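You operate a simulated robot arm through the tools that you are given. There is no shell and no other tool. Be economical: measure what you need, move in short steps, check, and stop when the job is done.

You are at the controls of a simulated robot arm. One attempt, no reset.

## Task
Start a new batch on the status board: all three sliders back to BUILD.
Fine: board light on first; press the yellow +1 button once for each machine, three presses in all; fan and speed knob stay.

Only the result counts: the job must be done as asked and must still hold three seconds after the hand-in. Knocking over, shifting, dropping, spilling or breaking anything else fails it.

## Robot
A 7-joint arm with a fingered hand, fixed in place. Base frame: the origin is at the foot of the arm, x ahead of it, y to its left, z up. Lengths are in mm, angles in degrees, forces in N, time in s.
With the tool pointing down near the work surface it reaches from about 200 to 660 mm from the base axis. Its first joint turns from -115.0 to 115.0 degrees. Payload 3.1 kg.
Tool frame: the origin (TCP) lies between the finger pads and is the grasp point; the fingertips stand 22 mm ahead of it; z points along the fingers, y is the line along which they close. Largest opening 112 mm; the body of the gripper starts 60 mm behind the TCP. The gripper is a hand of 3 fingers: y runs from the thumb to the fingers, the wrist lies at [0, 0, -218] in the tool frame.
Orientation is that of the tool frame in the base frame, as a unit quaternion [x, y, z, w]. With the fingers straight down and closing along the base's y, the tool's x points along the base's -x, its y along +y and its z along -z.

## Interface
- The arm moves only by the tool send_rows. Its argument "commands" is a list of rows, each an object (a shift or turn left out is 0) with "linear": the shift along the tool's x, y, z in mm, a list of three; "rot": the turn, a rotation vector about the tool's x, y, z in degrees, a list of three. In form: [{"linear": [tx, ty, tz], "rot": [rx, ry, rz]}, ...]. A call has 1 to 8 rows; each row is the pose to reach, as a shift and turn from the pose commanded when the call began, along the tool's axes at that moment. Rows are played at 5 a second. More than 50 mm and 8.6 degrees between two rows, and nothing of the call is played. Where a pose cannot be reached the arm comes as near as it can. A force on the tool above 40 N (or 10 N above the force at the start of the call, whichever is more), or a blocked arm, ends the call early, and 0.2 s more pass. In this call time passes only in rows, and 0.2 s behind the last. It gives the time, the measured TCP pose, the force on the tool (base axes), the opening and the grip force at its end, in the units of the frame above (readings bear some noise), with the torque about the TCP (base axes, N m) and any sound that the robot's microphone picked up, and new pictures: "views" is both (left out), scene, wrist or none.
- Cameras (640 x 400 px; columns grow to the right, rows downward): "scene" is fixed at [50.9, -499.2, 1910.2]; the picture's right is [0.26, -0.96, 0.00], its down [-0.83, -0.23, -0.51] and it looks along [0.50, 0.14, -0.86] (base axes); focal length 328 px, centre (320, 200). "wrist" rides on the gripper at [66, 3, -80] in the tool frame; the picture's right is [-0.05, 1.00, 0.00], its down [-0.77, -0.04, -0.64] and it looks along [-0.64, -0.03, 0.77] (tool axes); focal length 275 px, centre (320, 200). There is no depth. A picture from a camera that has moved, and an enlarged one, comes with that camera's place and axes in the base frame and with its lens.
- lift_body(by): slides the trunk up (or, below 0, down) by that many mm; the arm rides with it, the base frame stays. It gives what a move gives, with no picture.
- move_fingers(finger1, finger2, thumb_bend): sets how far each is bent, from 0 (flat) to 1 (curled in); at 0.3 the hand is open as for a grip, at 0.7 the pads meet at the TCP. One left out holds its place. A second passes; each finger stops where it meets its share of the squeeze, and holds until it gets a number again. It is the only way to open and close the hand. It gives what a move gives, with no picture; readings hold the bend of each and the force on the fingers (four entries, about 0 where the hand has none), thumb and palm.
- inspect(camera, box): a new picture of the part [left, top, right, bottom] of that camera's present view, enlarged. No time passes.
- close_job(): hands the job in; it is judged then, once.

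Go step by step. Nothing tells you positions but the pictures and the camera data: compare them with the known pose of the tool, close in by small moves and look again before you grip or let go. The budget is 120 turns and 200 pictures, counting those below and the enlarged ones. Unless the task says otherwise, let go and move clear before handing in, and close with one line.

The tools are called after ">>>" by a JSON object that holds its "op" and its "data". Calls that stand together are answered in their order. send_rows: Moves the arm, as the interface text tells. Its arguments: {"type":"object","properties":{"commands":{"type":"array","items":{"type":"object","properties":{"linear":{"type":"array","items":{"type":"number"}},"rot":{"type":"array","items":{"type":"number"}}}}},"views":{"type":"string","enum":["both","scene","wrist","none"]}},"required":["commands"]} The other tools are called the same way: lift_body (by) slides the trunk up or down; move_fingers (finger1, finger2, thumb_bend) moves the fingers one by one; inspect (camera, box) takes an enlarged picture of a part of a camera's view; close_job () hands the job in.

At the start:

```text
time: 0.0
position: [324.4, -167.8, 1493.7]
tcp_rot: [0.0, 1.0, 0.0, 0.001]
wrist_force: [-0.2, 0.1, -0.2]
wrist_torque: [0.01, 0.02, -0.05]
grip_width: 111.9
grasp_force: 0.0
shape: jaw
bend: [0.3, 0.3, 0.3]
finger forces: [0.1, 0.1, 0.0, 0.0, 0.0, 0.0]
trunk travel left (down, up): [-938.0, 52.0]
```

scene: 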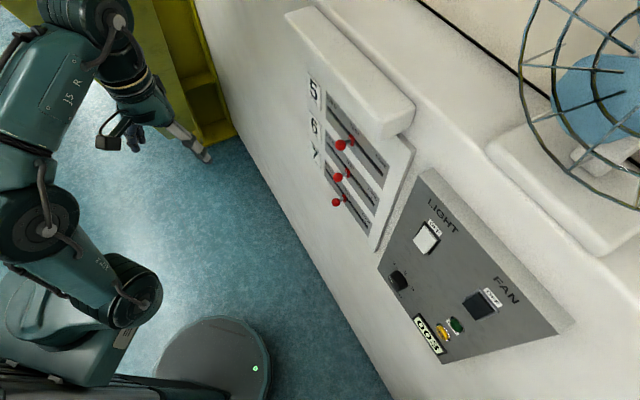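
wrist: 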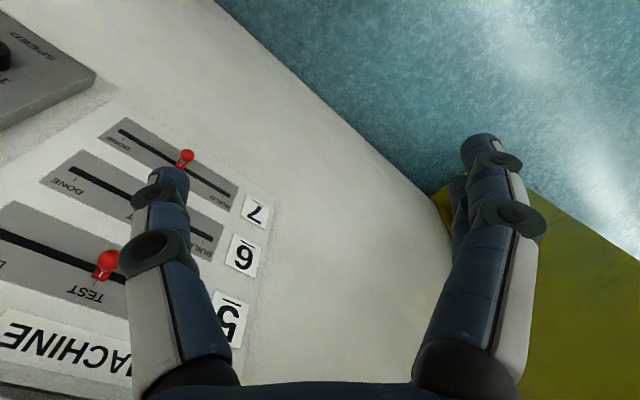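

I see a wall board with three red slider knobs (machines 5, 6, 7), and a panel to its right with light, fan, speed knob and +1 button. I'll enlarge these first.

>>> {"op": "inspect", "data": {"camera": "scene", "box": [290, 60, 430, 260]}}

>>> {"op": "inspect", "data": {"camera": "scene", "box": [370, 180, 580, 370]}}

>>> {"op": "inspect", "data": {"camera": "wrist", "box": [0, 50, 320, 400]}}

```text
2.00 times, centred on (360, 160) of scene
camera zoom: at [50.9, -499.2, 1910.2], right [0.26, -0.96, 0.0], down [-0.83, -0.23, -0.51], along [0.5, 0.14, -0.86], focal length 656 px, centre (240, 280)
```

zoom: 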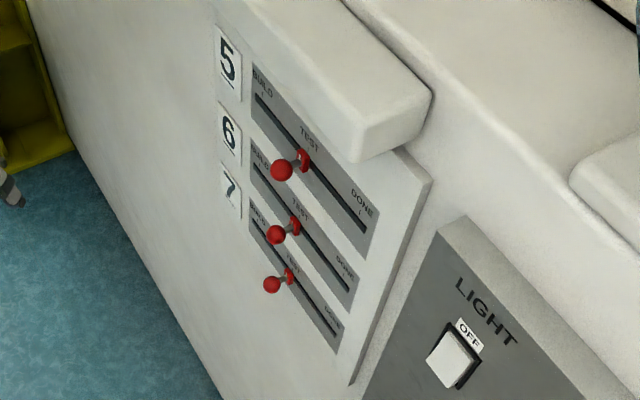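

```text
2.11 times, centred on (475, 275) of scene
camera zoom: at [50.9, -499.2, 1910.2], right [0.26, -0.96, 0.0], down [-0.83, -0.23, -0.51], along [0.5, 0.14, -0.86], focal length 691 px, centre (-6, 42)
```

zoom: 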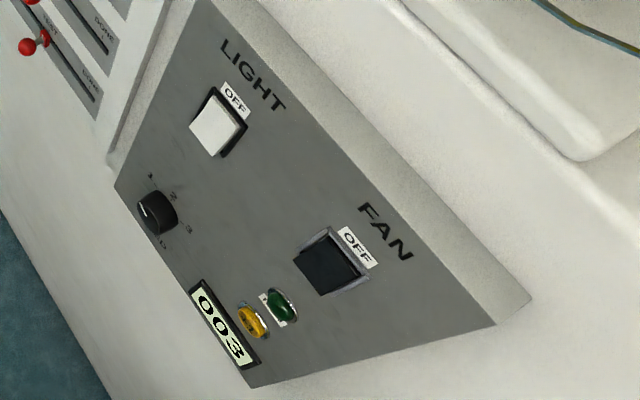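

```text
1.14 times, centred on (160, 225) of wrist
camera zoom: at [258.3, -162.6, 1573.3], right [0.05, 1.0, 0.0], down [0.77, -0.04, 0.64], along [0.64, -0.03, -0.77], focal length 315 px, centre (503, 171)
```

zoom: 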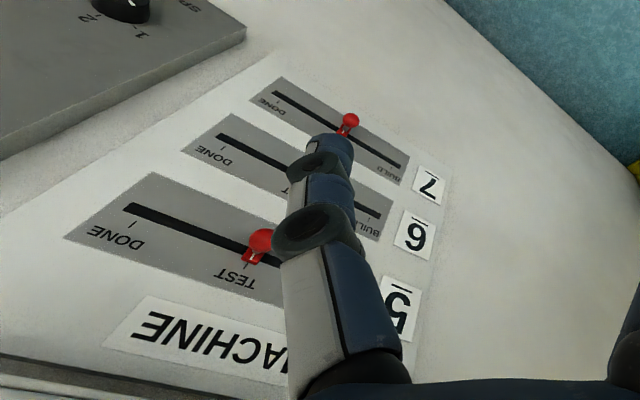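

The wall runs at about 45° in plan (x − y ≈ 977), with the slider balls near x−y ≈ 923 at z ≈ 1370, 1250 and 1128, and BUILD to the left. The light is OFF. I'll turn the hand to face the wall, starting with the first half.

>>> {"op": "send_rows", "data": {"commands": [{"linear": [-6, -11, 5], "rot": [2.93, -7.07, 2.93]}, {"linear": [-12, -22, 10], "rot": [5.86, -14.14, 5.86]}, {"linear": [-18, -33, 15], "rot": [8.79, -21.21, 8.79]}, {"linear": [-24, -44, 20], "rot": [11.72, -28.28, 11.72]}, {"linear": [-30, -55, 25], "rot": [14.65, -35.35, 14.65]}, {"linear": [-36, -66, 30], "rot": [17.6, -42.45, 17.6]}], "views": "none"}}

```text
time: 1.4
position: [359.3, -235.2, 1463.4]
tcp_rot: [0.149, 0.908, -0.149, 0.361]
wrist_force: [0.7, 0.6, 0.4]
wrist_torque: [0.04, 0.0, 0.03]
grip_width: 111.7
grasp_force: 0.1
shape: jaw
bend: [0.3, 0.3, 0.3]
finger forces: [0.0, 0.1, 0.0, 0.0, 0.0, 0.0]
trunk travel left (down, up): [-938.0, 52.0]
```

Half turned, and the motion is clean. Now the second half, moving toward a viewing pose in front of the board.

>>> {"op": "send_rows", "data": {"commands": [{"linear": [0.6, -5.7, 15], "rot": [2.93, -7.07, 2.93]}, {"linear": [1.2, -11.4, 30], "rot": [5.86, -14.14, 5.86]}, {"linear": [1.8, -17.1, 45], "rot": [8.79, -21.21, 8.79]}, {"linear": [2.4, -22.8, 60], "rot": [11.72, -28.28, 11.72]}, {"linear": [3, -28.5, 75], "rot": [14.65, -35.35, 14.65]}, {"linear": [3.6, -34.2, 90], "rot": [17.6, -42.45, 17.6]}]}}

```text
time: 2.8
position: [402.8, -298.3, 1402.1]
tcp_rot: [0.269, 0.654, -0.271, 0.653]
wrist_force: [0.4, 0.5, 0.4]
wrist_torque: [-0.05, 0.0, 0.02]
grip_width: 111.8
grasp_force: 0.1
shape: jaw
bend: [0.3, 0.3, 0.3]
finger forces: [0.1, 0.0, 0.0, 0.1, 0.0, 0.1]
trunk travel left (down, up): [-938.0, 52.0]
camera wrist: at [348.3, -237.9, 1336.1], right [0.71, 0.71, 0.05], down [-0.47, 0.42, 0.77], along [0.53, -0.57, 0.64], focal length 275 px, centre (320, 200)
```

scene: 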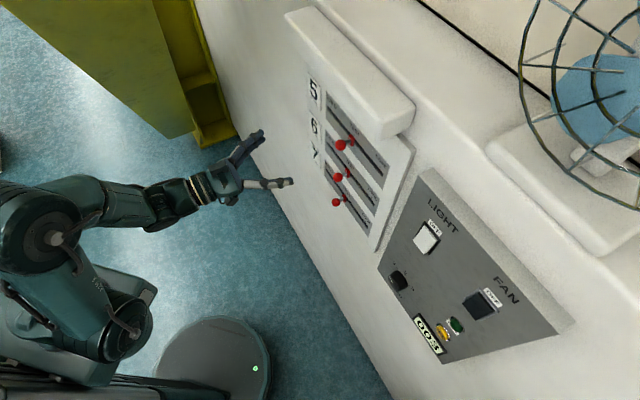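
wrist: 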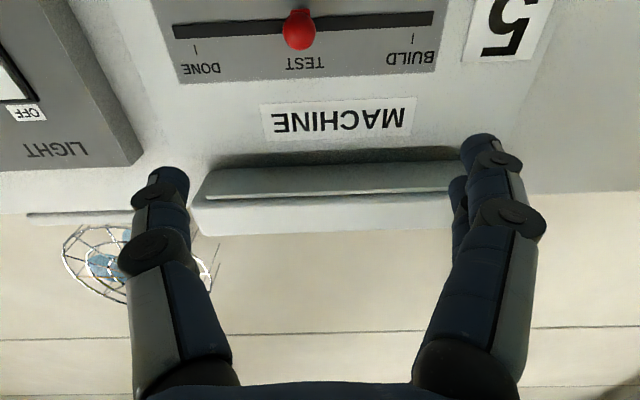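

The hand now faces the wall squarely and the ticks are readable: TEST at t ≈ 61, BUILD at t ≈ 158 along the wall, so a slider travels about 97 mm. Next I'll lower the trunk and move right to look at the panel.

>>> {"op": "lift_body", "data": {"by": -200}}

>>> {"op": "send_rows", "data": {"commands": [{"linear": [0, -45, 0]}, {"linear": [0, -90, 0]}, {"linear": [0, -135, 0]}, {"linear": [0, -180, 0]}, {"linear": [0, -210, 0]}]}}

```text
time: 5.0
position: [400.9, -298.5, 1203.5]
tcp_rot: [0.272, 0.653, -0.271, 0.653]
wrist_force: [0.4, -0.1, 0.3]
wrist_torque: [-0.05, 0.0, 0.0]
grip_width: 111.9
grasp_force: 0.1
shape: jaw
bend: [0.3, 0.3, 0.3]
finger forces: [0.0, 0.0, 0.1, 0.1, 0.0, 0.0]
trunk travel left (down, up): [-738.0, 252.0]
```

```text
time: 6.2
position: [324.6, -382.7, 1205.9]
tcp_rot: [0.271, 0.653, -0.271, 0.653]
wrist_force: [-0.6, 0.8, -0.7]
wrist_torque: [-0.01, 0.01, -0.02]
grip_width: 112.1
grasp_force: 0.0
shape: jaw
bend: [0.3, 0.3, 0.3]
finger forces: [0.0, 0.0, 0.0, 0.0, 0.0, 0.0]
out of reach, approached as far as the arm can: row 3, 4, 5
trunk travel left (down, up): [-738.0, 252.0]
camera wrist: at [270.8, -321.1, 1139.5], right [0.71, 0.71, 0.05], down [-0.47, 0.42, 0.77], along [0.52, -0.57, 0.64], focal length 275 px, centre (320, 200)
```

scene: 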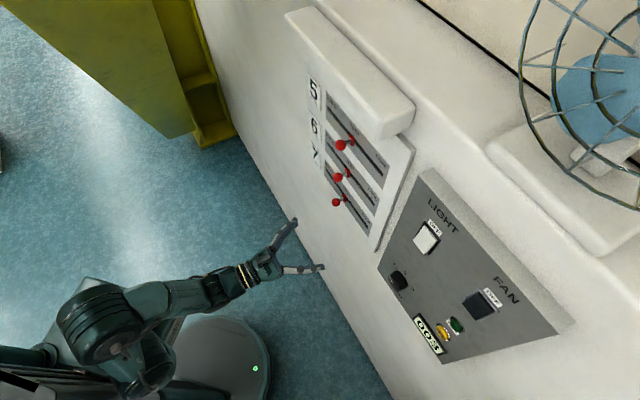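
wrist: 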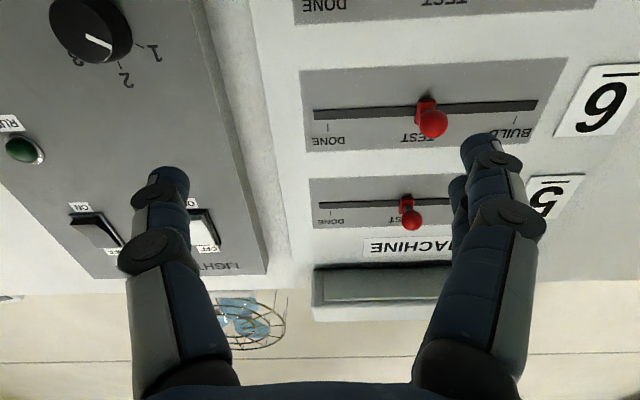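

Sideways travel stops where the wrist comes too near the base, so I'll need to go right only when closer to the wall. I'll read the labels from here first.

>>> {"op": "inspect", "data": {"camera": "wrist", "box": [0, 90, 260, 290]}}

```text
2.00 times, centred on (130, 190) of wrist
camera zoom: at [270.8, -321.1, 1139.5], right [0.71, 0.71, 0.05], down [-0.47, 0.42, 0.77], along [0.52, -0.57, 0.64], focal length 551 px, centre (700, 220)
```

zoom: 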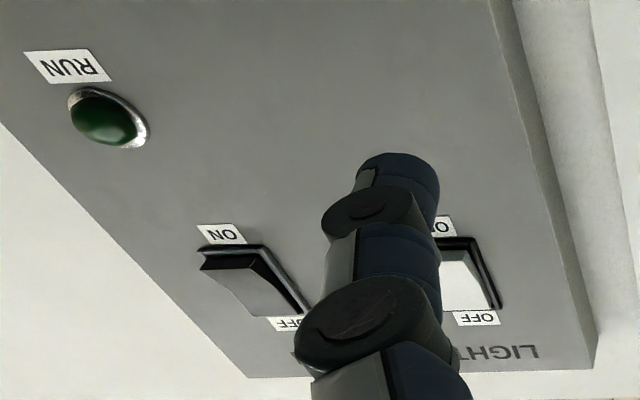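

Both rockers have ON at the bottom and OFF at the top. I place the light switch at about (326, −617), z ≈ 1384, on a panel plane of x−y ≈ 943. The green button is RUN at z ≈ 1270 and the yellow one is at z ≈ 1190. I'll close the hand into a poker and move closer to the panel.

>>> {"op": "move_fingers", "data": {"finger1": 0.7, "finger2": 0.7, "thumb_bend": 0.7}}

>>> {"op": "send_rows", "data": {"commands": [{"linear": [0, 0, 45]}, {"linear": [0, -30, 75]}, {"linear": [0, -75, 75]}, {"linear": [0, -115, 75]}]}}

```text
time: 7.2
position: [326.1, -381.8, 1206.4]
tcp_rot: [0.272, 0.653, -0.272, 0.653]
wrist_force: [0.5, -0.1, -0.3]
wrist_torque: [0.01, 0.01, -0.03]
grip_width: 2.9
grasp_force: 0.2
shape: fingers
bend: [0.7, 0.7, 0.7]
finger forces: [0.0, 0.0, 0.0, 0.1, 0.0, 0.1]
trunk travel left (down, up): [-738.0, 252.0]
```

```text
time: 8.2
position: [369.6, -416.0, 1215.5]
tcp_rot: [0.273, 0.653, -0.273, 0.651]
wrist_force: [0.3, 0.1, -0.4]
wrist_torque: [0.03, -0.04, 0.02]
grip_width: 2.7
grasp_force: 0.0
shape: fingers
bend: [0.7, 0.7, 0.7]
finger forces: [0.0, 0.0, 0.1, 0.1, 0.0, 0.0]
out of reach, approached as far as the arm can: row 1, 2, 3, 4
trunk travel left (down, up): [-738.0, 252.0]
camera wrist: at [316.6, -356.1, 1148.3], right [0.71, 0.7, 0.05], down [-0.47, 0.43, 0.77], along [0.52, -0.57, 0.63], focal length 275 px, centre (320, 200)
```

scene: 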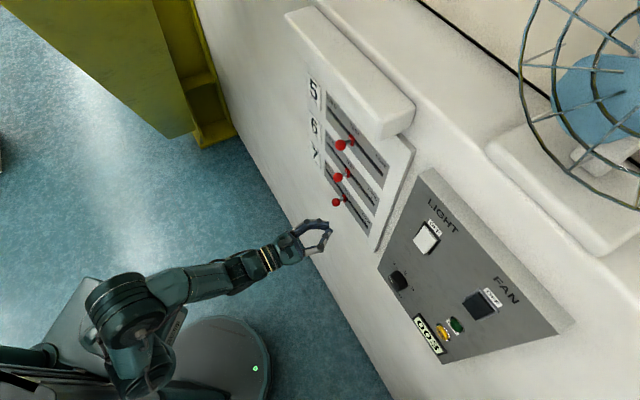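
wrist: 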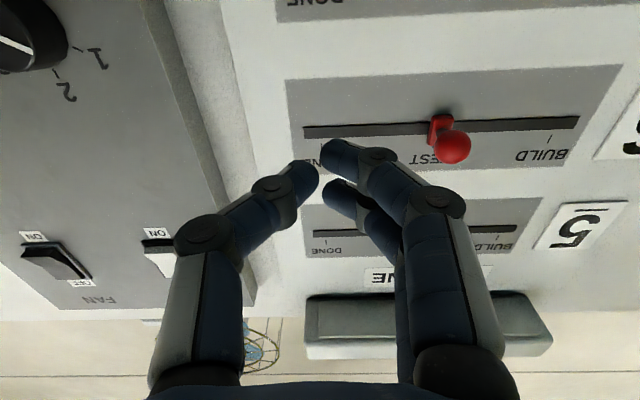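

The arm stalls going sideways with this square orientation, probably on a wrist joint limit. I'll yaw the tool further right, in line with the arm's azimuth, and test the reach again.

>>> {"op": "send_rows", "data": {"commands": [{"rot": [8, 0, 0]}, {"rot": [16, 0, 0]}, {"rot": [24, 0, 0]}], "views": "none"}}

```text
time: 9.0
position: [371.9, -418.0, 1215.3]
tcp_rot: [0.4, 0.583, -0.402, 0.582]
wrist_force: [0.5, -0.1, -0.3]
wrist_torque: [-0.03, -0.03, 0.0]
grip_width: 2.8
grasp_force: 0.0
shape: fingers
bend: [0.7, 0.7, 0.7]
finger forces: [0.0, 0.0, 0.0, 0.0, 0.0, 0.1]
trunk travel left (down, up): [-738.0, 252.0]
```

>>> {"op": "send_rows", "data": {"commands": [{"linear": [0, -36.6, 16.3]}, {"linear": [0, -73.2, 32.6]}], "views": "none"}}

```text
time: 9.6
position: [311.7, -475.1, 1216.5]
tcp_rot: [0.401, 0.583, -0.4, 0.583]
wrist_force: [-0.2, 0.0, -0.2]
wrist_torque: [-0.01, 0.0, 0.01]
grip_width: 2.3
grasp_force: 0.1
shape: fingers
bend: [0.7, 0.7, 0.7]
finger forces: [0.0, 0.1, 0.0, 0.1, 0.1, 0.0]
trunk travel left (down, up): [-738.0, 252.0]
```

Reachable with the yawed tool. I'll lift to the light's ON half and slide further right, then look.

>>> {"op": "lift_body", "data": {"by": 142}}

>>> {"op": "send_rows", "data": {"commands": [{"linear": [0, -36.6, 16.3]}, {"linear": [0, -73.2, 32.6]}]}}

```text
time: 11.2
position: [311.7, -474.8, 1357.2]
tcp_rot: [0.401, 0.583, -0.401, 0.583]
wrist_force: [-1.0, -0.7, -0.2]
wrist_torque: [0.04, 0.05, 0.02]
grip_width: 2.4
grasp_force: 0.2
shape: fingers
bend: [0.7, 0.7, 0.7]
finger forces: [0.1, 0.0, 0.1, 0.0, 0.0, 0.0]
trunk travel left (down, up): [-880.0, 110.0]
```

```text
time: 11.8
position: [252.5, -531.4, 1359.8]
tcp_rot: [0.401, 0.582, -0.401, 0.583]
wrist_force: [-0.3, 0.4, -0.4]
wrist_torque: [0.0, 0.0, 0.0]
grip_width: 2.8
grasp_force: 0.1
shape: fingers
bend: [0.7, 0.7, 0.7]
finger forces: [0.0, 0.0, 0.0, 0.0, 0.0, 0.1]
trunk travel left (down, up): [-880.0, 110.0]
camera wrist: at [227.4, -453.6, 1291.4], right [0.93, 0.36, 0.05], down [-0.26, 0.58, 0.77], along [0.25, -0.73, 0.64], focal length 275 px, centre (320, 200)
```

scene: 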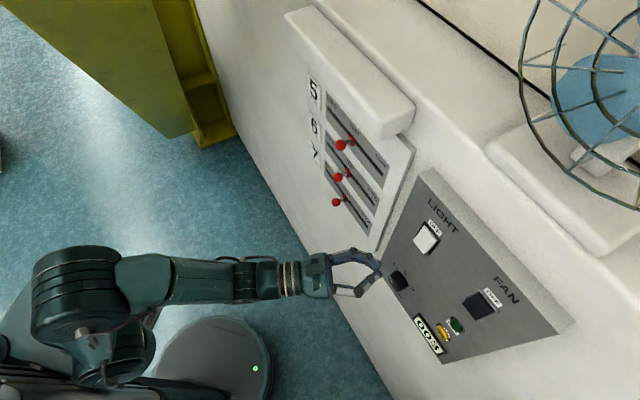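
wrist: 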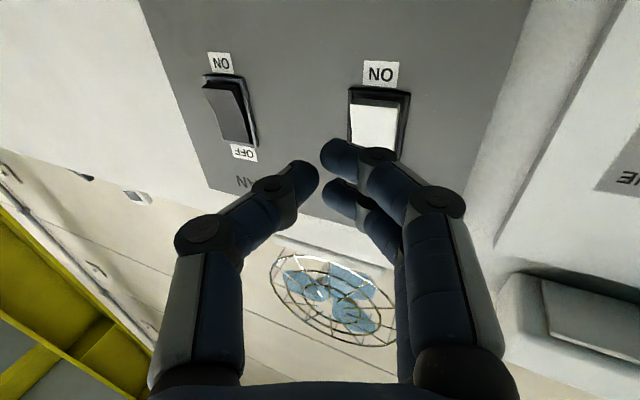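

The ON label sits right below the white rocker at about (328, −615, 1343), and the rocker's lower edge is at z ≈ 1358. The two fingers stack vertically, so I'll use the thumb alone as a narrower poker and check its shape.

>>> {"op": "move_fingers", "data": {"finger1": 1.0, "finger2": 1.0, "thumb_bend": 0.5}}

>>> {"op": "inspect", "data": {"camera": "wrist", "box": [0, 0, 640, 400]}}

>>> {"op": "inspect", "data": {"camera": "scene", "box": [300, 180, 460, 320]}}

```text
time: 12.8
position: [253.5, -532.3, 1358.5]
tcp_rot: [0.401, 0.583, -0.401, 0.583]
wrist_force: [0.5, -0.4, -0.4]
wrist_torque: [0.01, 0.01, 0.01]
grip_width: 34.9
grasp_force: 0.1
shape: fingers
bend: [1.0, 1.0, 0.5]
finger forces: [0.0, 0.1, 0.0, 0.0, 0.0, 0.0]
trunk travel left (down, up): [-880.0, 110.0]
```

```text
1.00 times, centred on (320, 200) of wrist (not enlarged: the box is as wide or as high as the picture)
camera zoom: at [228.4, -452.7, 1291.3], right [0.93, 0.36, 0.05], down [-0.26, 0.58, 0.77], along [0.25, -0.73, 0.64], focal length 275 px, centre (320, 200)
```

zoom: 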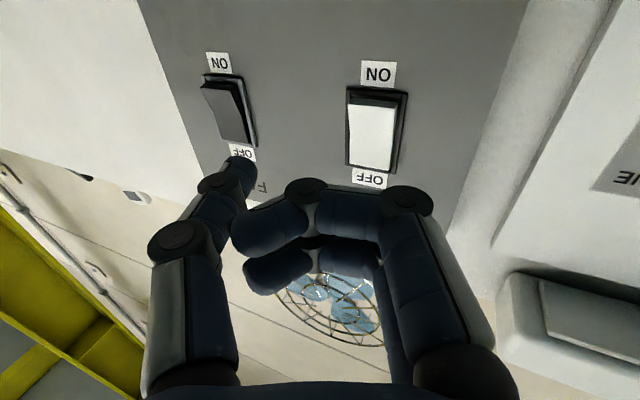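

```text
2.86 times, centred on (380, 250) of scene
camera zoom: at [50.9, -499.2, 1910.2], right [0.26, -0.96, 0.0], down [-0.83, -0.23, -0.51], along [0.5, 0.14, -0.86], focal length 938 px, centre (149, 57)
```

zoom: 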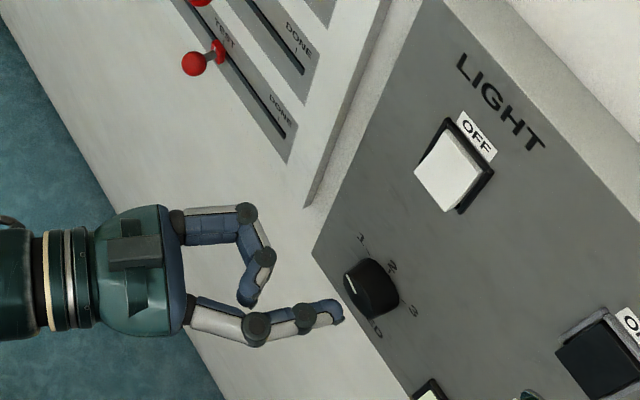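

The thumb alone makes a clean poker, with its tip about (0, −32, +25) in the tool frame. I'll yaw partly back toward the wall normal so the knuckles stay clear.

>>> {"op": "send_rows", "data": {"commands": [{"linear": [-5, 30, 0], "rot": [-8, 0, 0]}, {"linear": [-10, 55, 10], "rot": [-16, 0, 0]}, {"linear": [-10, 60, 20], "rot": [-22, 0, 0]}]}}

>>> {"op": "inspect", "data": {"camera": "scene", "box": [300, 180, 460, 320]}}

```text
time: 13.7
position: [378.6, -480.1, 1386.6]
tcp_rot: [0.298, 0.646, -0.295, 0.638]
wrist_force: [-0.3, -1.1, -0.4]
wrist_torque: [0.0, -0.03, -0.02]
grip_width: 35.0
grasp_force: 0.1
shape: fingers
bend: [1.0, 1.0, 0.5]
finger forces: [0.1, 0.1, 0.1, 0.0, 0.0, 0.1]
out of reach, approached as far as the arm can: row 1, 2, 3
trunk travel left (down, up): [-880.0, 110.0]
camera wrist: at [328.6, -413.7, 1320.5], right [0.76, 0.65, 0.05], down [-0.43, 0.45, 0.78], along [0.48, -0.61, 0.63], focal length 275 px, centre (320, 200)
```

scene: 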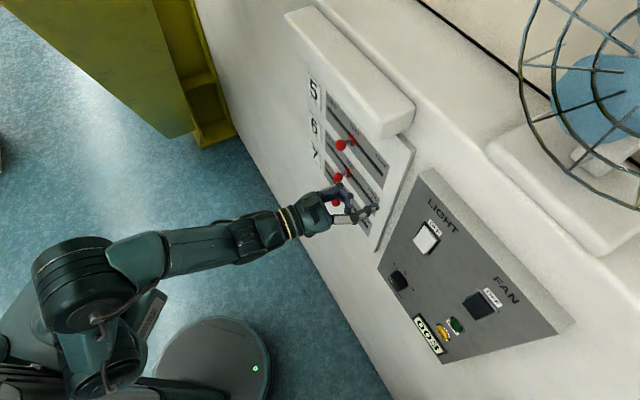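
wrist: 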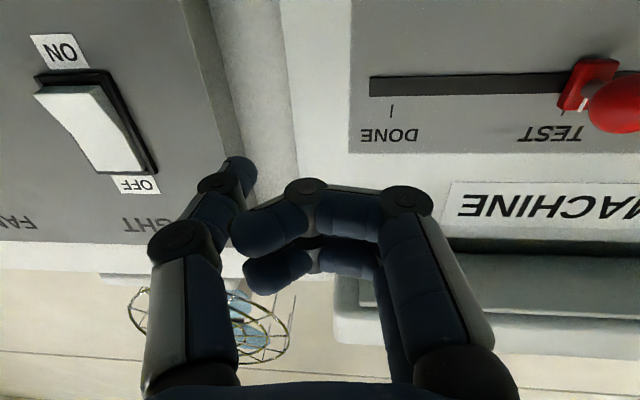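

```text
2.86 times, centred on (380, 250) of scene
camera zoom: at [50.9, -499.2, 1910.2], right [0.26, -0.96, 0.0], down [-0.83, -0.23, -0.51], along [0.5, 0.14, -0.86], focal length 938 px, centre (149, 57)
```

zoom: 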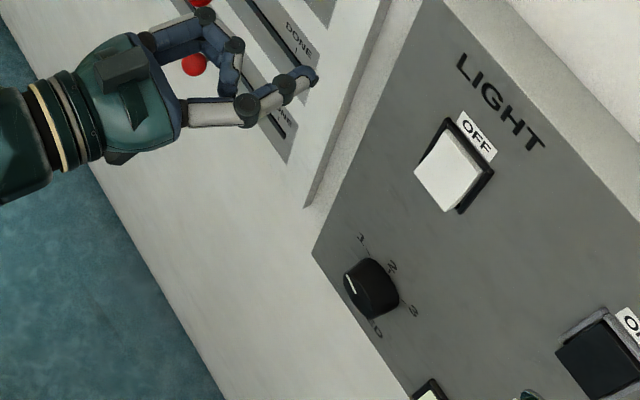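

I pinned the limit down: the tool can't point left of its wrist's azimuth. I'll point it about −62° (close to radial for the light switch) and move there, keeping the thumb about 25 mm off the rocker.

>>> {"op": "send_rows", "data": {"commands": [{"rot": [8, 0, 0]}, {"linear": [0, -10, 0], "rot": [13.5, 0, 0]}, {"linear": [10, -45, 10], "rot": [13.5, 0, 0]}, {"linear": [18, -92, 22], "rot": [13.5, 0, 0]}]}}

>>> {"op": "inspect", "data": {"camera": "scene", "box": [340, 180, 500, 320]}}

```text
time: 14.7
position: [323.9, -556.7, 1371.0]
tcp_rot: [0.356, 0.611, -0.356, 0.611]
wrist_force: [-0.6, -0.7, 0.6]
wrist_torque: [-0.02, -0.03, 0.01]
grip_width: 35.1
grasp_force: 0.0
shape: fingers
bend: [1.0, 1.0, 0.5]
finger forces: [0.0, 0.1, 0.0, 0.0, 0.0, 0.0]
trunk travel left (down, up): [-880.0, 110.0]
camera wrist: at [287.0, -483.3, 1304.1], right [0.87, 0.49, 0.05], down [-0.34, 0.54, 0.77], along [0.35, -0.69, 0.63], focal length 275 px, centre (320, 200)
```

scene: 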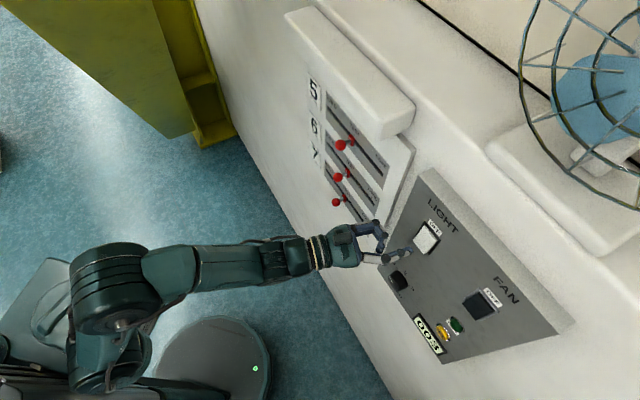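
wrist: 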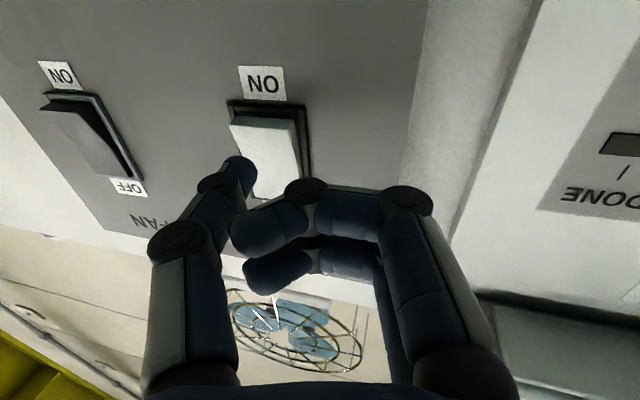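

```text
2.86 times, centred on (420, 250) of scene
camera zoom: at [50.9, -499.2, 1910.2], right [0.26, -0.96, 0.0], down [-0.83, -0.23, -0.51], along [0.5, 0.14, -0.86], focal length 938 px, centre (34, 57)
```

zoom: 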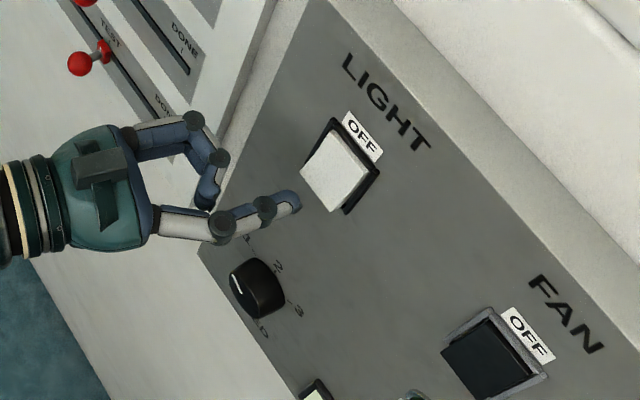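

The projected thumb tip matches the picture at about (308, −594, 1370), with the lower half of the rocker straight ahead. I'll press along the wall normal in small steps.

>>> {"op": "send_rows", "data": {"commands": [{"linear": [2, 0.2, 12.4]}, {"linear": [2, 1.3, 16.2]}, {"linear": [2, 2.3, 20]}, {"linear": [2, 3.4, 24]}, {"linear": [2, 4.2, 26.8]}]}}

>>> {"op": "inspect", "data": {"camera": "scene", "box": [340, 180, 500, 320]}}

```text
time: 15.8
position: [340.4, -573.8, 1368.1]
tcp_rot: [0.356, 0.611, -0.356, 0.611]
wrist_force: [-5.1, 9.0, -3.6]
wrist_torque: [0.13, -0.11, -0.45]
grip_width: 35.6
grasp_force: 5.8
shape: fingers
bend: [1.0, 1.0, 0.5]
finger forces: [0.0, 0.0, 0.0, 0.0, 11.2, 0.0]
trunk travel left (down, up): [-880.0, 110.0]
heard: click
camera wrist: at [303.5, -500.8, 1300.7], right [0.87, 0.49, 0.05], down [-0.34, 0.54, 0.77], along [0.35, -0.69, 0.63], focal length 275 px, centre (320, 200)
```

scene: 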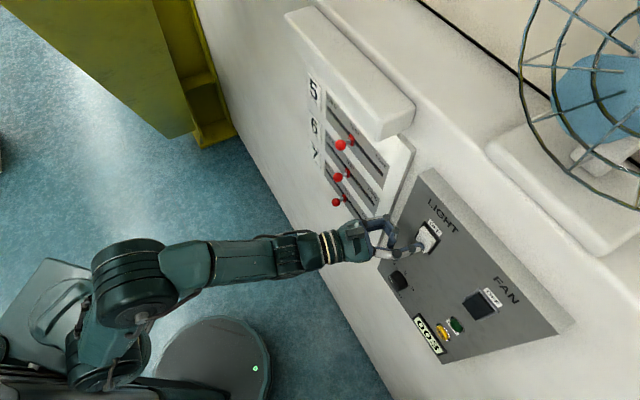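
wrist: 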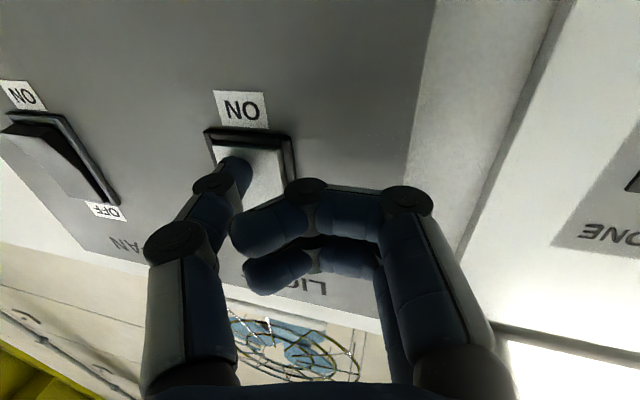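

```text
2.86 times, centred on (420, 250) of scene
camera zoom: at [50.9, -499.2, 1910.2], right [0.26, -0.96, 0.0], down [-0.83, -0.23, -0.51], along [0.5, 0.14, -0.86], focal length 938 px, centre (34, 57)
```

zoom: 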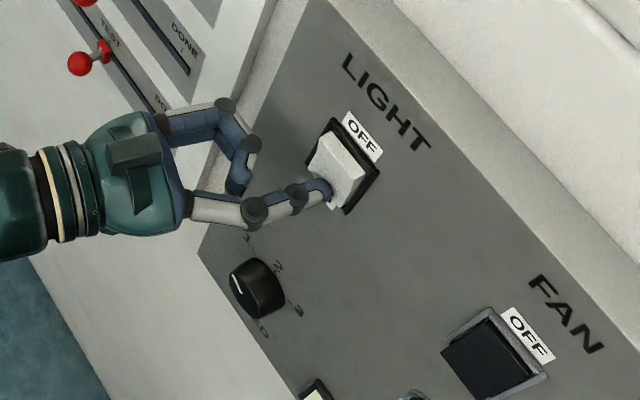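

There was a click and the board is lit, so the light is on. I'll back off and drop to the button's height.

>>> {"op": "send_rows", "data": {"commands": [{"linear": [0, -8, -29]}, {"linear": [0, -16, -58], "rot": [6, 0, 0]}, {"linear": [0, -24, -75], "rot": [12, 0, 0]}], "views": "scene"}}

>>> {"op": "lift_body", "data": {"by": -210}}

```text
time: 16.6
position: [283.3, -524.6, 1364.4]
tcp_rot: [0.418, 0.57, -0.419, 0.569]
wrist_force: [-0.1, -0.1, -1.2]
wrist_torque: [0.0, 0.01, -0.01]
grip_width: 35.3
grasp_force: 0.0
shape: fingers
bend: [1.0, 1.0, 0.5]
finger forces: [0.0, 0.1, 0.0, 0.0, 0.0, 0.0]
trunk travel left (down, up): [-880.0, 110.0]
```

scene: 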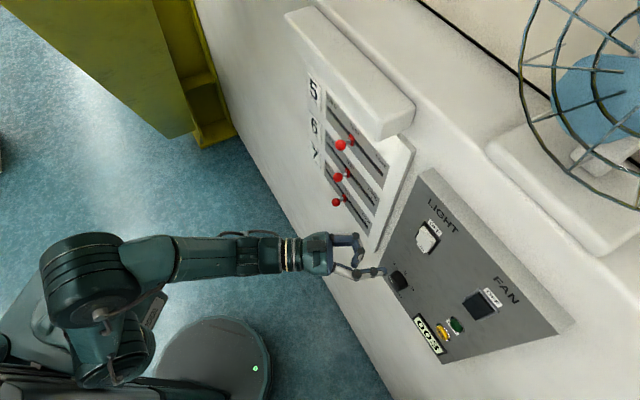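

```text
time: 18.9
position: [282.3, -524.7, 1156.2]
tcp_rot: [0.418, 0.57, -0.418, 0.57]
wrist_force: [0.6, 0.0, 0.0]
wrist_torque: [0.04, -0.02, 0.03]
grip_width: 35.6
grasp_force: 0.1
shape: fingers
bend: [1.0, 1.0, 0.5]
finger forces: [0.0, 0.1, 0.0, 0.0, 0.1, 0.0]
trunk travel left (down, up): [-670.0, 320.0]
```

Now I'll roll the hand so the thumb is on top and move over toward the yellow button.

>>> {"op": "send_rows", "data": {"commands": [{"linear": [0, -13, 8], "rot": [0, 0, -8.4]}, {"linear": [0, -26, 16], "rot": [0, 0, -16.8]}, {"linear": [0, -39, 24], "rot": [0, 0, -25.2]}, {"linear": [0, -52, 32], "rot": [0, 0, -33.6]}, {"linear": [0, -65, 40], "rot": [0, 0, -42]}, {"linear": [0, -78, 48], "rot": [0, 0, -50.4]}, {"linear": [0, -92, 57], "rot": [0, 0, -58.8]}, {"linear": [0, -106, 65], "rot": [0, 0, -67.2]}]}}

```text
time: 20.7
position: [217.9, -613.9, 1161.1]
tcp_rot: [0.037, 0.707, -0.665, 0.239]
wrist_force: [0.7, -0.4, 0.5]
wrist_torque: [-0.01, -0.05, 0.0]
grip_width: 35.0
grasp_force: 0.1
shape: fingers
bend: [1.0, 1.0, 0.5]
finger forces: [0.1, 0.0, 0.0, 0.0, 0.1, 0.0]
out of reach, approached as far as the arm can: row 7, 8
trunk travel left (down, up): [-670.0, 320.0]
camera wrist: at [137.2, -552.3, 1131.3], right [0.41, 0.13, -0.9], down [0.48, 0.81, 0.33], along [0.77, -0.57, 0.27], focal length 275 px, centre (320, 200)
```

scene: 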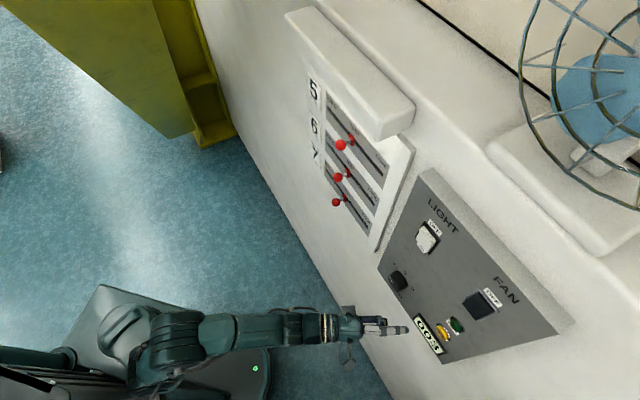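
wrist: 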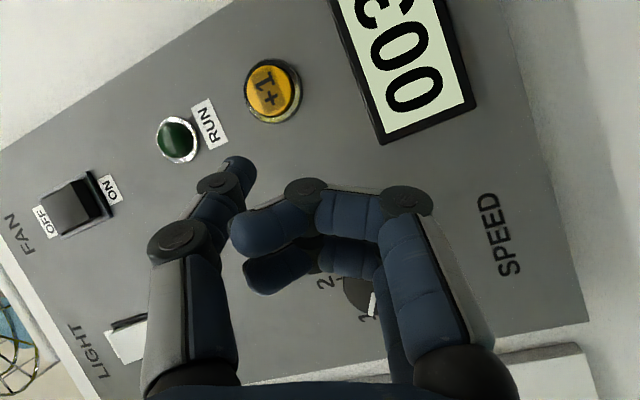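

The yellow button reads "+1". I place it at about (225.5, −712, 1186), with the thumb tip near (213, −641, 1190). Next I'll move to a 20 mm standoff in front of it.

>>> {"op": "send_rows", "data": {"commands": [{"linear": [9, -1.5, 26]}, {"linear": [18.4, -2.9, 53]}]}}

>>> {"op": "inspect", "data": {"camera": "scene", "box": [360, 270, 500, 390]}}

```text
time: 21.3
position: [232.4, -666.4, 1158.2]
tcp_rot: [0.038, 0.707, -0.664, 0.239]
wrist_force: [0.5, 0.1, 0.1]
wrist_torque: [0.0, -0.04, 0.01]
grip_width: 35.3
grasp_force: 0.1
shape: fingers
bend: [1.0, 1.0, 0.5]
finger forces: [0.1, 0.0, 0.0, 0.0, 0.0, 0.0]
out of reach, approached as far as the arm can: row 1, 2
trunk travel left (down, up): [-670.0, 320.0]
camera wrist: at [152.2, -604.9, 1129.6], right [0.41, 0.13, -0.9], down [0.48, 0.81, 0.33], along [0.77, -0.57, 0.27], focal length 275 px, centre (320, 200)
```

scene: 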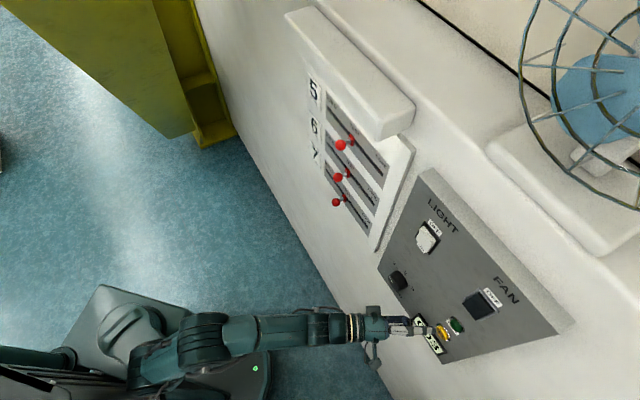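
wrist: 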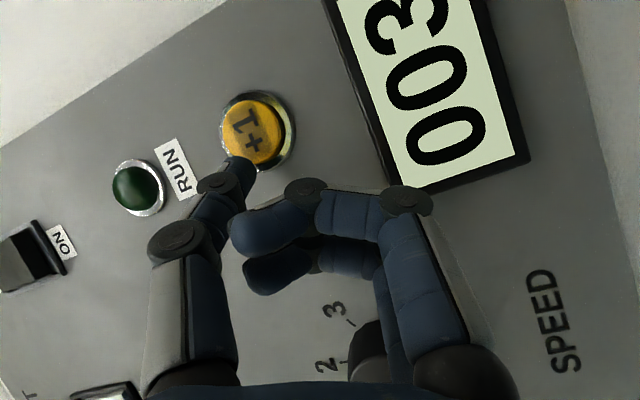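

```text
3.33 times, centred on (430, 330) of scene
camera zoom: at [50.9, -499.2, 1910.2], right [0.26, -0.96, 0.0], down [-0.83, -0.23, -0.51], along [0.5, 0.14, -0.86], focal length 1094 px, centre (-47, -233)
```

zoom: 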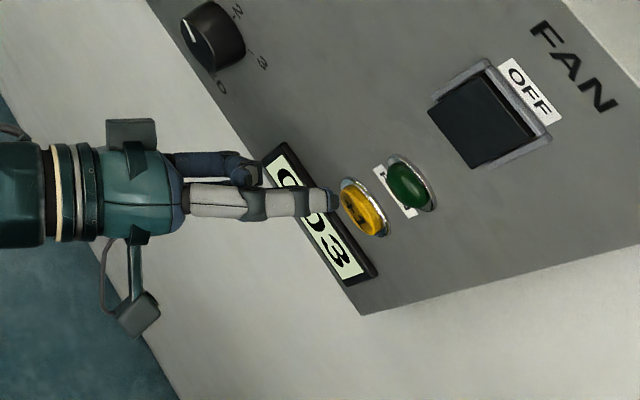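

It fell about 15 mm short sideways because of the same joint limit, and the thumb tip is now about 11 mm off the panel, left of the button centre. I'll back up slightly and yaw 8° further right to free it, then shift right.

>>> {"op": "send_rows", "data": {"commands": [{"linear": [0, 0, -12], "rot": [3.1, 7.4, 0]}, {"linear": [11.5, -4.8, -5], "rot": [3.1, 7.4, 0]}]}}

>>> {"op": "inspect", "data": {"camera": "scene", "box": [360, 270, 500, 390]}}

```text
time: 21.9
position: [218.0, -666.3, 1159.1]
tcp_rot: [0.083, 0.702, -0.68, 0.196]
wrist_force: [-0.6, 0.0, -0.7]
wrist_torque: [0.03, -0.02, -0.01]
grip_width: 35.2
grasp_force: 0.1
shape: fingers
bend: [1.0, 1.0, 0.5]
finger forces: [0.0, 0.1, 0.0, 0.0, 0.1, 0.0]
trunk travel left (down, up): [-670.0, 320.0]
camera wrist: at [146.2, -595.2, 1130.0], right [0.42, 0.07, -0.9], down [0.58, 0.74, 0.33], along [0.69, -0.67, 0.27], focal length 275 px, centre (320, 200)
```

scene: 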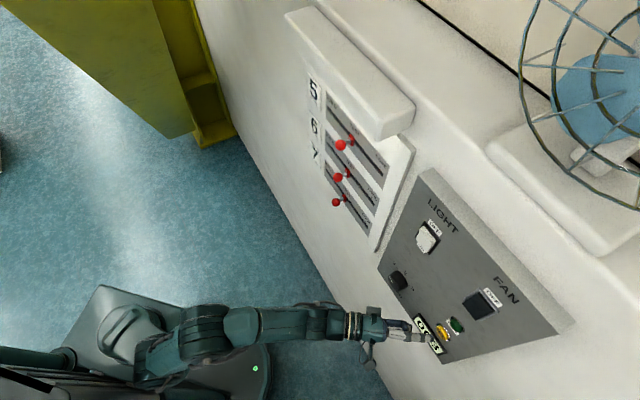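
wrist: 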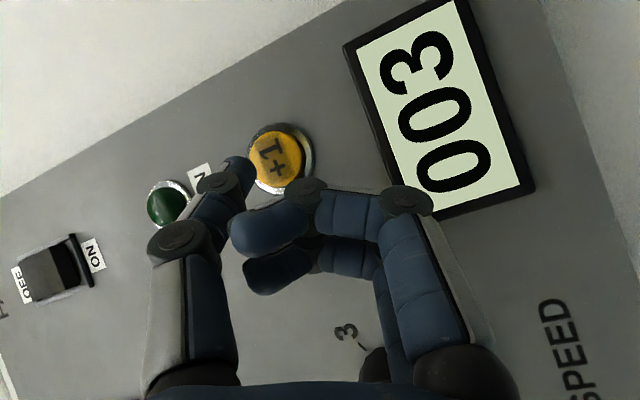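

```text
3.33 times, centred on (430, 330) of scene
camera zoom: at [50.9, -499.2, 1910.2], right [0.26, -0.96, 0.0], down [-0.83, -0.23, -0.51], along [0.5, 0.14, -0.86], focal length 1094 px, centre (-47, -233)
```

zoom: 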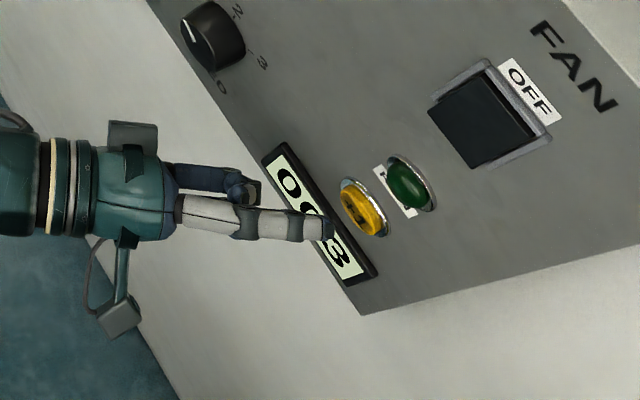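

The tip is now at t ≈ −342, 25 mm off the button plane and aligned. I'll press along the normal in steps.

>>> {"op": "send_rows", "data": {"commands": [{"linear": [-4, 6.1, 12.9]}, {"linear": [-7.2, 7.5, 17.7]}, {"linear": [-8.8, 8.2, 20.2]}, {"linear": [-9.9, 8.6, 21.8]}], "views": "wrist"}}

>>> {"op": "inspect", "data": {"camera": "scene", "box": [360, 270, 500, 390]}}

```text
time: 22.9
position: [235.2, -684.9, 1157.4]
tcp_rot: [0.083, 0.703, -0.679, 0.196]
wrist_force: [-3.0, 2.6, -0.5]
wrist_torque: [-0.09, -0.16, -0.1]
grip_width: 35.4
grasp_force: 2.4
shape: fingers
bend: [1.0, 1.0, 0.5]
finger forces: [0.0, 0.0, 0.0, 0.1, 4.0, 0.0]
trunk travel left (down, up): [-670.0, 320.0]
heard: click
camera wrist: at [162.4, -612.9, 1127.5], right [0.42, 0.07, -0.9], down [0.58, 0.74, 0.33], along [0.69, -0.67, 0.27], focal length 275 px, centre (320, 200)
```

wrist: 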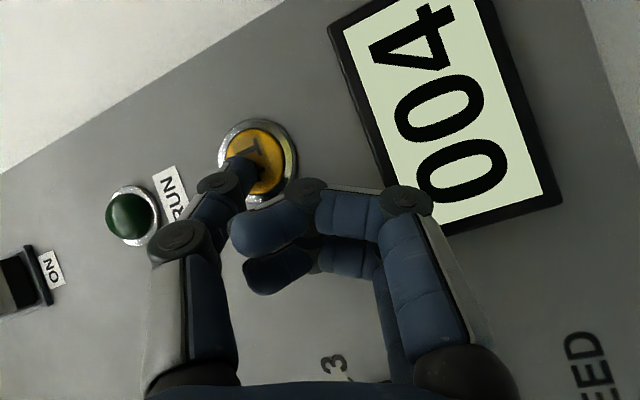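

```text
3.33 times, centred on (430, 330) of scene
camera zoom: at [50.9, -499.2, 1910.2], right [0.26, -0.96, 0.0], down [-0.83, -0.23, -0.51], along [0.5, 0.14, -0.86], focal length 1094 px, centre (-47, -233)
```

zoom: 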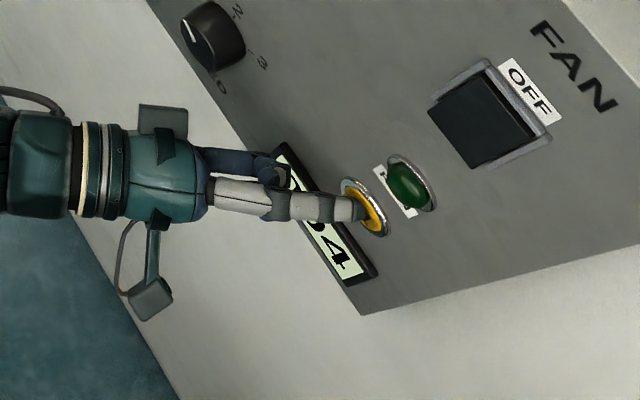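

Clicked, and the counter reads 004. I'll release fully and check it.

>>> {"op": "send_rows", "data": {"commands": [{"linear": [5.4, -2.3, -8.1]}, {"linear": [8.1, -3.4, -12.2]}, {"linear": [8.1, -3.4, -12.2]}], "views": "wrist"}}

```text
time: 23.7
position: [223.3, -673.6, 1156.3]
tcp_rot: [0.082, 0.702, -0.679, 0.196]
wrist_force: [0.2, -0.2, 0.6]
wrist_torque: [-0.02, 0.0, 0.01]
grip_width: 35.2
grasp_force: 0.0
shape: fingers
bend: [1.0, 1.0, 0.5]
finger forces: [0.0, 0.0, 0.0, 0.1, 0.0, 0.1]
trunk travel left (down, up): [-670.0, 320.0]
camera wrist: at [152.3, -602.3, 1126.9], right [0.42, 0.07, -0.9], down [0.58, 0.74, 0.33], along [0.69, -0.67, 0.27], focal length 275 px, centre (320, 200)
```

wrist: 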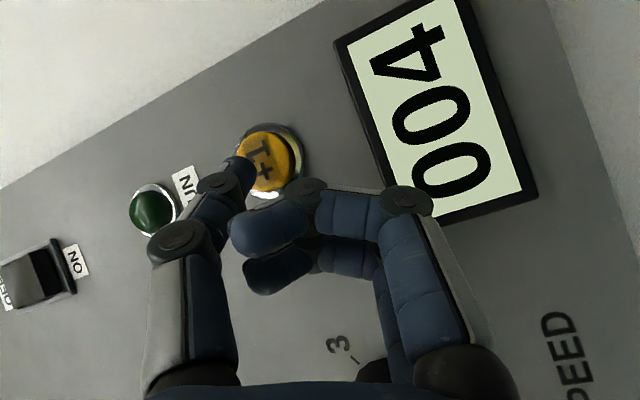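

Button released and still at 004. Now the second press, by the same path.

>>> {"op": "send_rows", "data": {"commands": [{"linear": [-4.5, 1.9, 6.8]}, {"linear": [-7, 3, 10.5]}, {"linear": [-8.1, 3.4, 12.2]}], "views": "wrist"}}

>>> {"op": "send_rows", "data": {"commands": [{"linear": [5.4, -2.3, -8.1]}, {"linear": [8.1, -3.4, -12.2]}, {"linear": [8.1, -3.4, -12.2]}], "views": "wrist"}}

```text
time: 24.5
position: [233.3, -685.2, 1156.4]
tcp_rot: [0.083, 0.702, -0.68, 0.196]
wrist_force: [-1.3, 1.2, -0.8]
wrist_torque: [-0.08, -0.09, -0.06]
grip_width: 35.3
grasp_force: 1.5
shape: fingers
bend: [1.0, 1.0, 0.5]
finger forces: [0.0, 0.1, 0.0, 0.1, 3.2, 0.1]
trunk travel left (down, up): [-670.0, 320.0]
heard: click
camera wrist: at [162.0, -612.6, 1126.6], right [0.42, 0.07, -0.9], down [0.58, 0.74, 0.33], along [0.69, -0.67, 0.27], focal length 275 px, centre (320, 200)
```

wrist: 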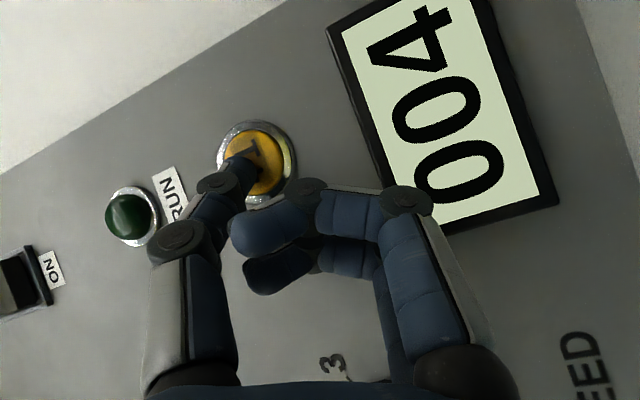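

```text
time: 25.3
position: [223.3, -673.8, 1156.0]
tcp_rot: [0.082, 0.703, -0.679, 0.197]
wrist_force: [-1.3, 0.4, 0.4]
wrist_torque: [0.04, 0.01, -0.02]
grip_width: 35.2
grasp_force: 0.0
shape: fingers
bend: [1.0, 1.0, 0.5]
finger forces: [0.0, 0.1, 0.1, 0.1, 0.0, 0.0]
trunk travel left (down, up): [-670.0, 320.0]
camera wrist: at [152.6, -602.4, 1126.8], right [0.42, 0.07, -0.9], down [0.58, 0.74, 0.33], along [0.69, -0.67, 0.27], focal length 275 px, centre (320, 200)
```

wrist: 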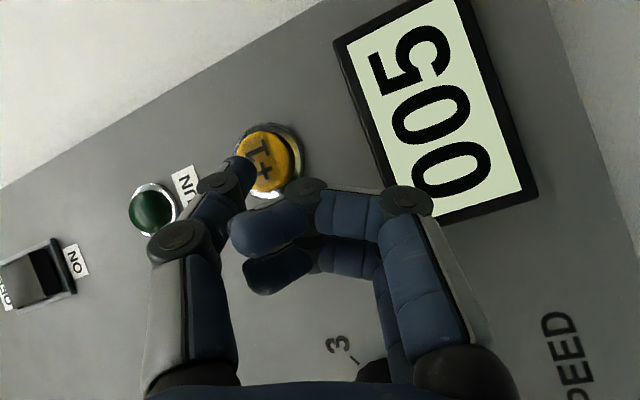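

The display lagged slightly but now reads 005. Now the third and last press.

>>> {"op": "send_rows", "data": {"commands": [{"linear": [-4.5, 1.9, 6.8]}, {"linear": [-7, 3, 10.5]}, {"linear": [-8.1, 3.4, 12.2]}], "views": "none"}}

>>> {"op": "send_rows", "data": {"commands": [{"linear": [5.4, -2.3, -8.1]}, {"linear": [8.1, -3.4, -12.2]}, {"linear": [8.1, -3.4, -12.2]}], "views": "wrist"}}

```text
time: 26.1
position: [233.1, -683.6, 1155.5]
tcp_rot: [0.082, 0.702, -0.679, 0.196]
wrist_force: [-2.3, 2.7, -2.0]
wrist_torque: [-0.06, -0.09, -0.07]
grip_width: 35.1
grasp_force: 2.3
shape: fingers
bend: [1.0, 1.0, 0.5]
finger forces: [0.0, 0.1, 0.1, 0.0, 3.6, 0.0]
trunk travel left (down, up): [-670.0, 320.0]
heard: click
```

```text
time: 26.9
position: [223.7, -673.9, 1155.8]
tcp_rot: [0.083, 0.702, -0.68, 0.196]
wrist_force: [0.4, 0.5, 0.7]
wrist_torque: [0.02, 0.01, -0.03]
grip_width: 35.4
grasp_force: 0.0
shape: fingers
bend: [1.0, 1.0, 0.5]
finger forces: [0.0, 0.1, 0.1, 0.1, 0.0, 0.0]
trunk travel left (down, up): [-670.0, 320.0]
camera wrist: at [152.2, -602.3, 1126.5], right [0.42, 0.07, -0.9], down [0.58, 0.74, 0.33], along [0.69, -0.67, 0.27], focal length 275 px, centre (320, 200)
```

wrist: 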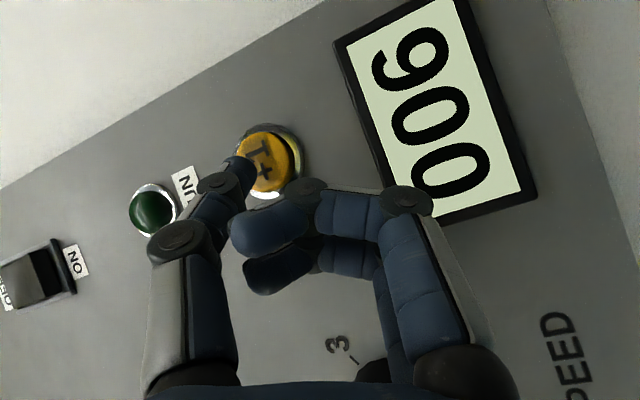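

The counter is 006, so three presses are done. I'll retreat and unroll the hand for the sliders.

>>> {"op": "send_rows", "data": {"commands": [{"linear": [0, 0, -30]}, {"linear": [0, 0, -60], "rot": [0, 0, 8.6]}, {"linear": [0, 0, -75], "rot": [0, 0, 17.2]}, {"linear": [0, 0, -80], "rot": [0, 0, 25.8]}, {"linear": [0, 0, -80], "rot": [0, 0, 34.4]}, {"linear": [0, 0, -80], "rot": [0, 0, 43]}, {"linear": [0, 0, -80], "rot": [0, 0, 51.6]}, {"linear": [0, 0, -80], "rot": [0, 0, 60.2]}], "views": "scene"}}

```text
time: 28.7
position: [209.2, -595.0, 1155.8]
tcp_rot: [0.424, 0.566, -0.488, 0.511]
wrist_force: [-0.1, -0.1, 0.4]
wrist_torque: [0.01, 0.03, 0.02]
grip_width: 35.0
grasp_force: 0.1
shape: fingers
bend: [1.0, 1.0, 0.5]
finger forces: [0.0, 0.1, 0.0, 0.1, 0.0, 0.1]
trunk travel left (down, up): [-670.0, 320.0]
```

scene: 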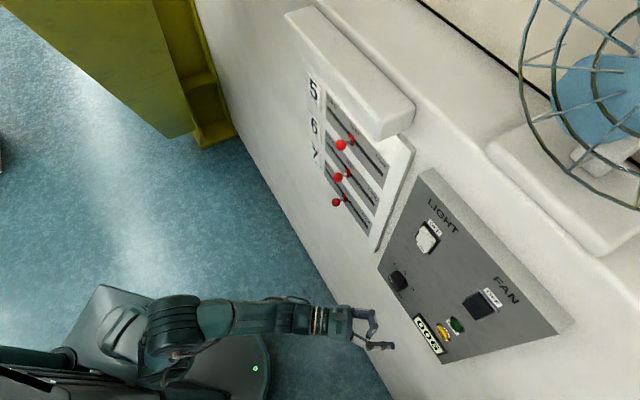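

>>> {"op": "send_rows", "data": {"commands": [{"linear": [0, 30, -22], "rot": [0, 0, 7]}, {"linear": [0, 60, -44], "rot": [0, 0, 7]}, {"linear": [0, 90, -66], "rot": [0, 0, 7]}, {"linear": [0, 121, -87], "rot": [0, 0, 7]}, {"linear": [0, 160, -111], "rot": [-8.4, -0.5, 7]}, {"linear": [0, 199, -135], "rot": [-16.9, -1, 7]}, {"linear": [0, 238, -159], "rot": [-25.3, -1.4, 7]}, {"linear": [0, 278, -182], "rot": [-33.7, -2, 7]}]}}

>>> {"op": "move_fingers", "data": {"finger1": 0.3, "finger2": 0.3, "thumb_bend": 0.3}}

```text
time: 30.5
position: [454.4, -367.7, 1121.8]
tcp_rot: [0.281, 0.649, -0.279, 0.649]
wrist_force: [1.3, 0.0, 0.1]
wrist_torque: [0.02, 0.01, 0.01]
grip_width: 35.1
grasp_force: 0.1
shape: fingers
bend: [1.0, 1.0, 0.5]
finger forces: [0.1, 0.0, 0.0, 0.1, 0.0, 0.0]
trunk travel left (down, up): [-670.0, 320.0]
camera wrist: at [401.5, -304.5, 1055.3], right [0.73, 0.69, 0.05], down [-0.46, 0.44, 0.77], along [0.51, -0.58, 0.63], focal length 275 px, centre (320, 200)
```

scene: 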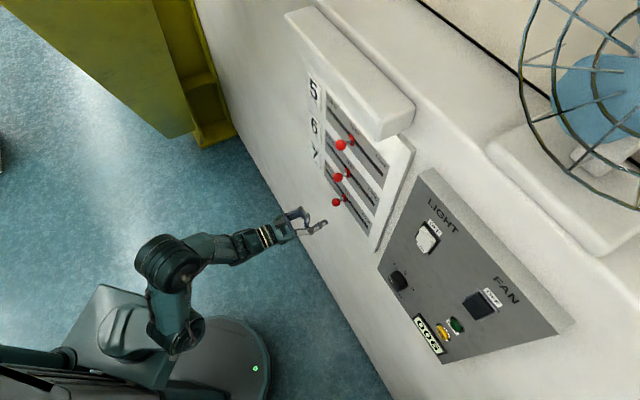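
wrist: 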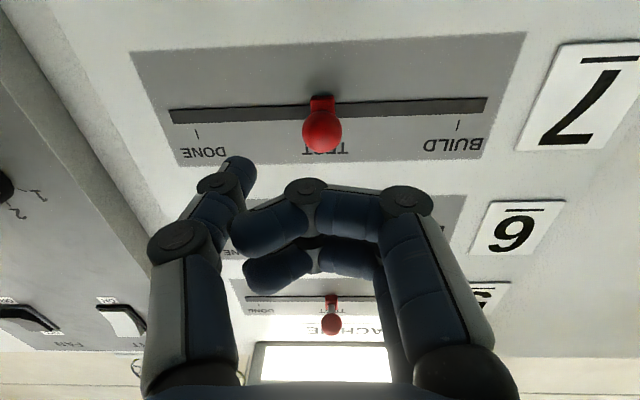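

```text
time: 31.5
position: [453.9, -369.0, 1122.9]
tcp_rot: [0.282, 0.649, -0.28, 0.649]
wrist_force: [-0.8, 0.6, -1.2]
wrist_torque: [-0.04, -0.01, -0.01]
grip_width: 111.1
grasp_force: 0.1
shape: fingers
bend: [0.3, 0.3, 0.3]
finger forces: [0.0, 0.0, 0.0, 0.0, 0.0, 0.1]
trunk travel left (down, up): [-670.0, 320.0]
```

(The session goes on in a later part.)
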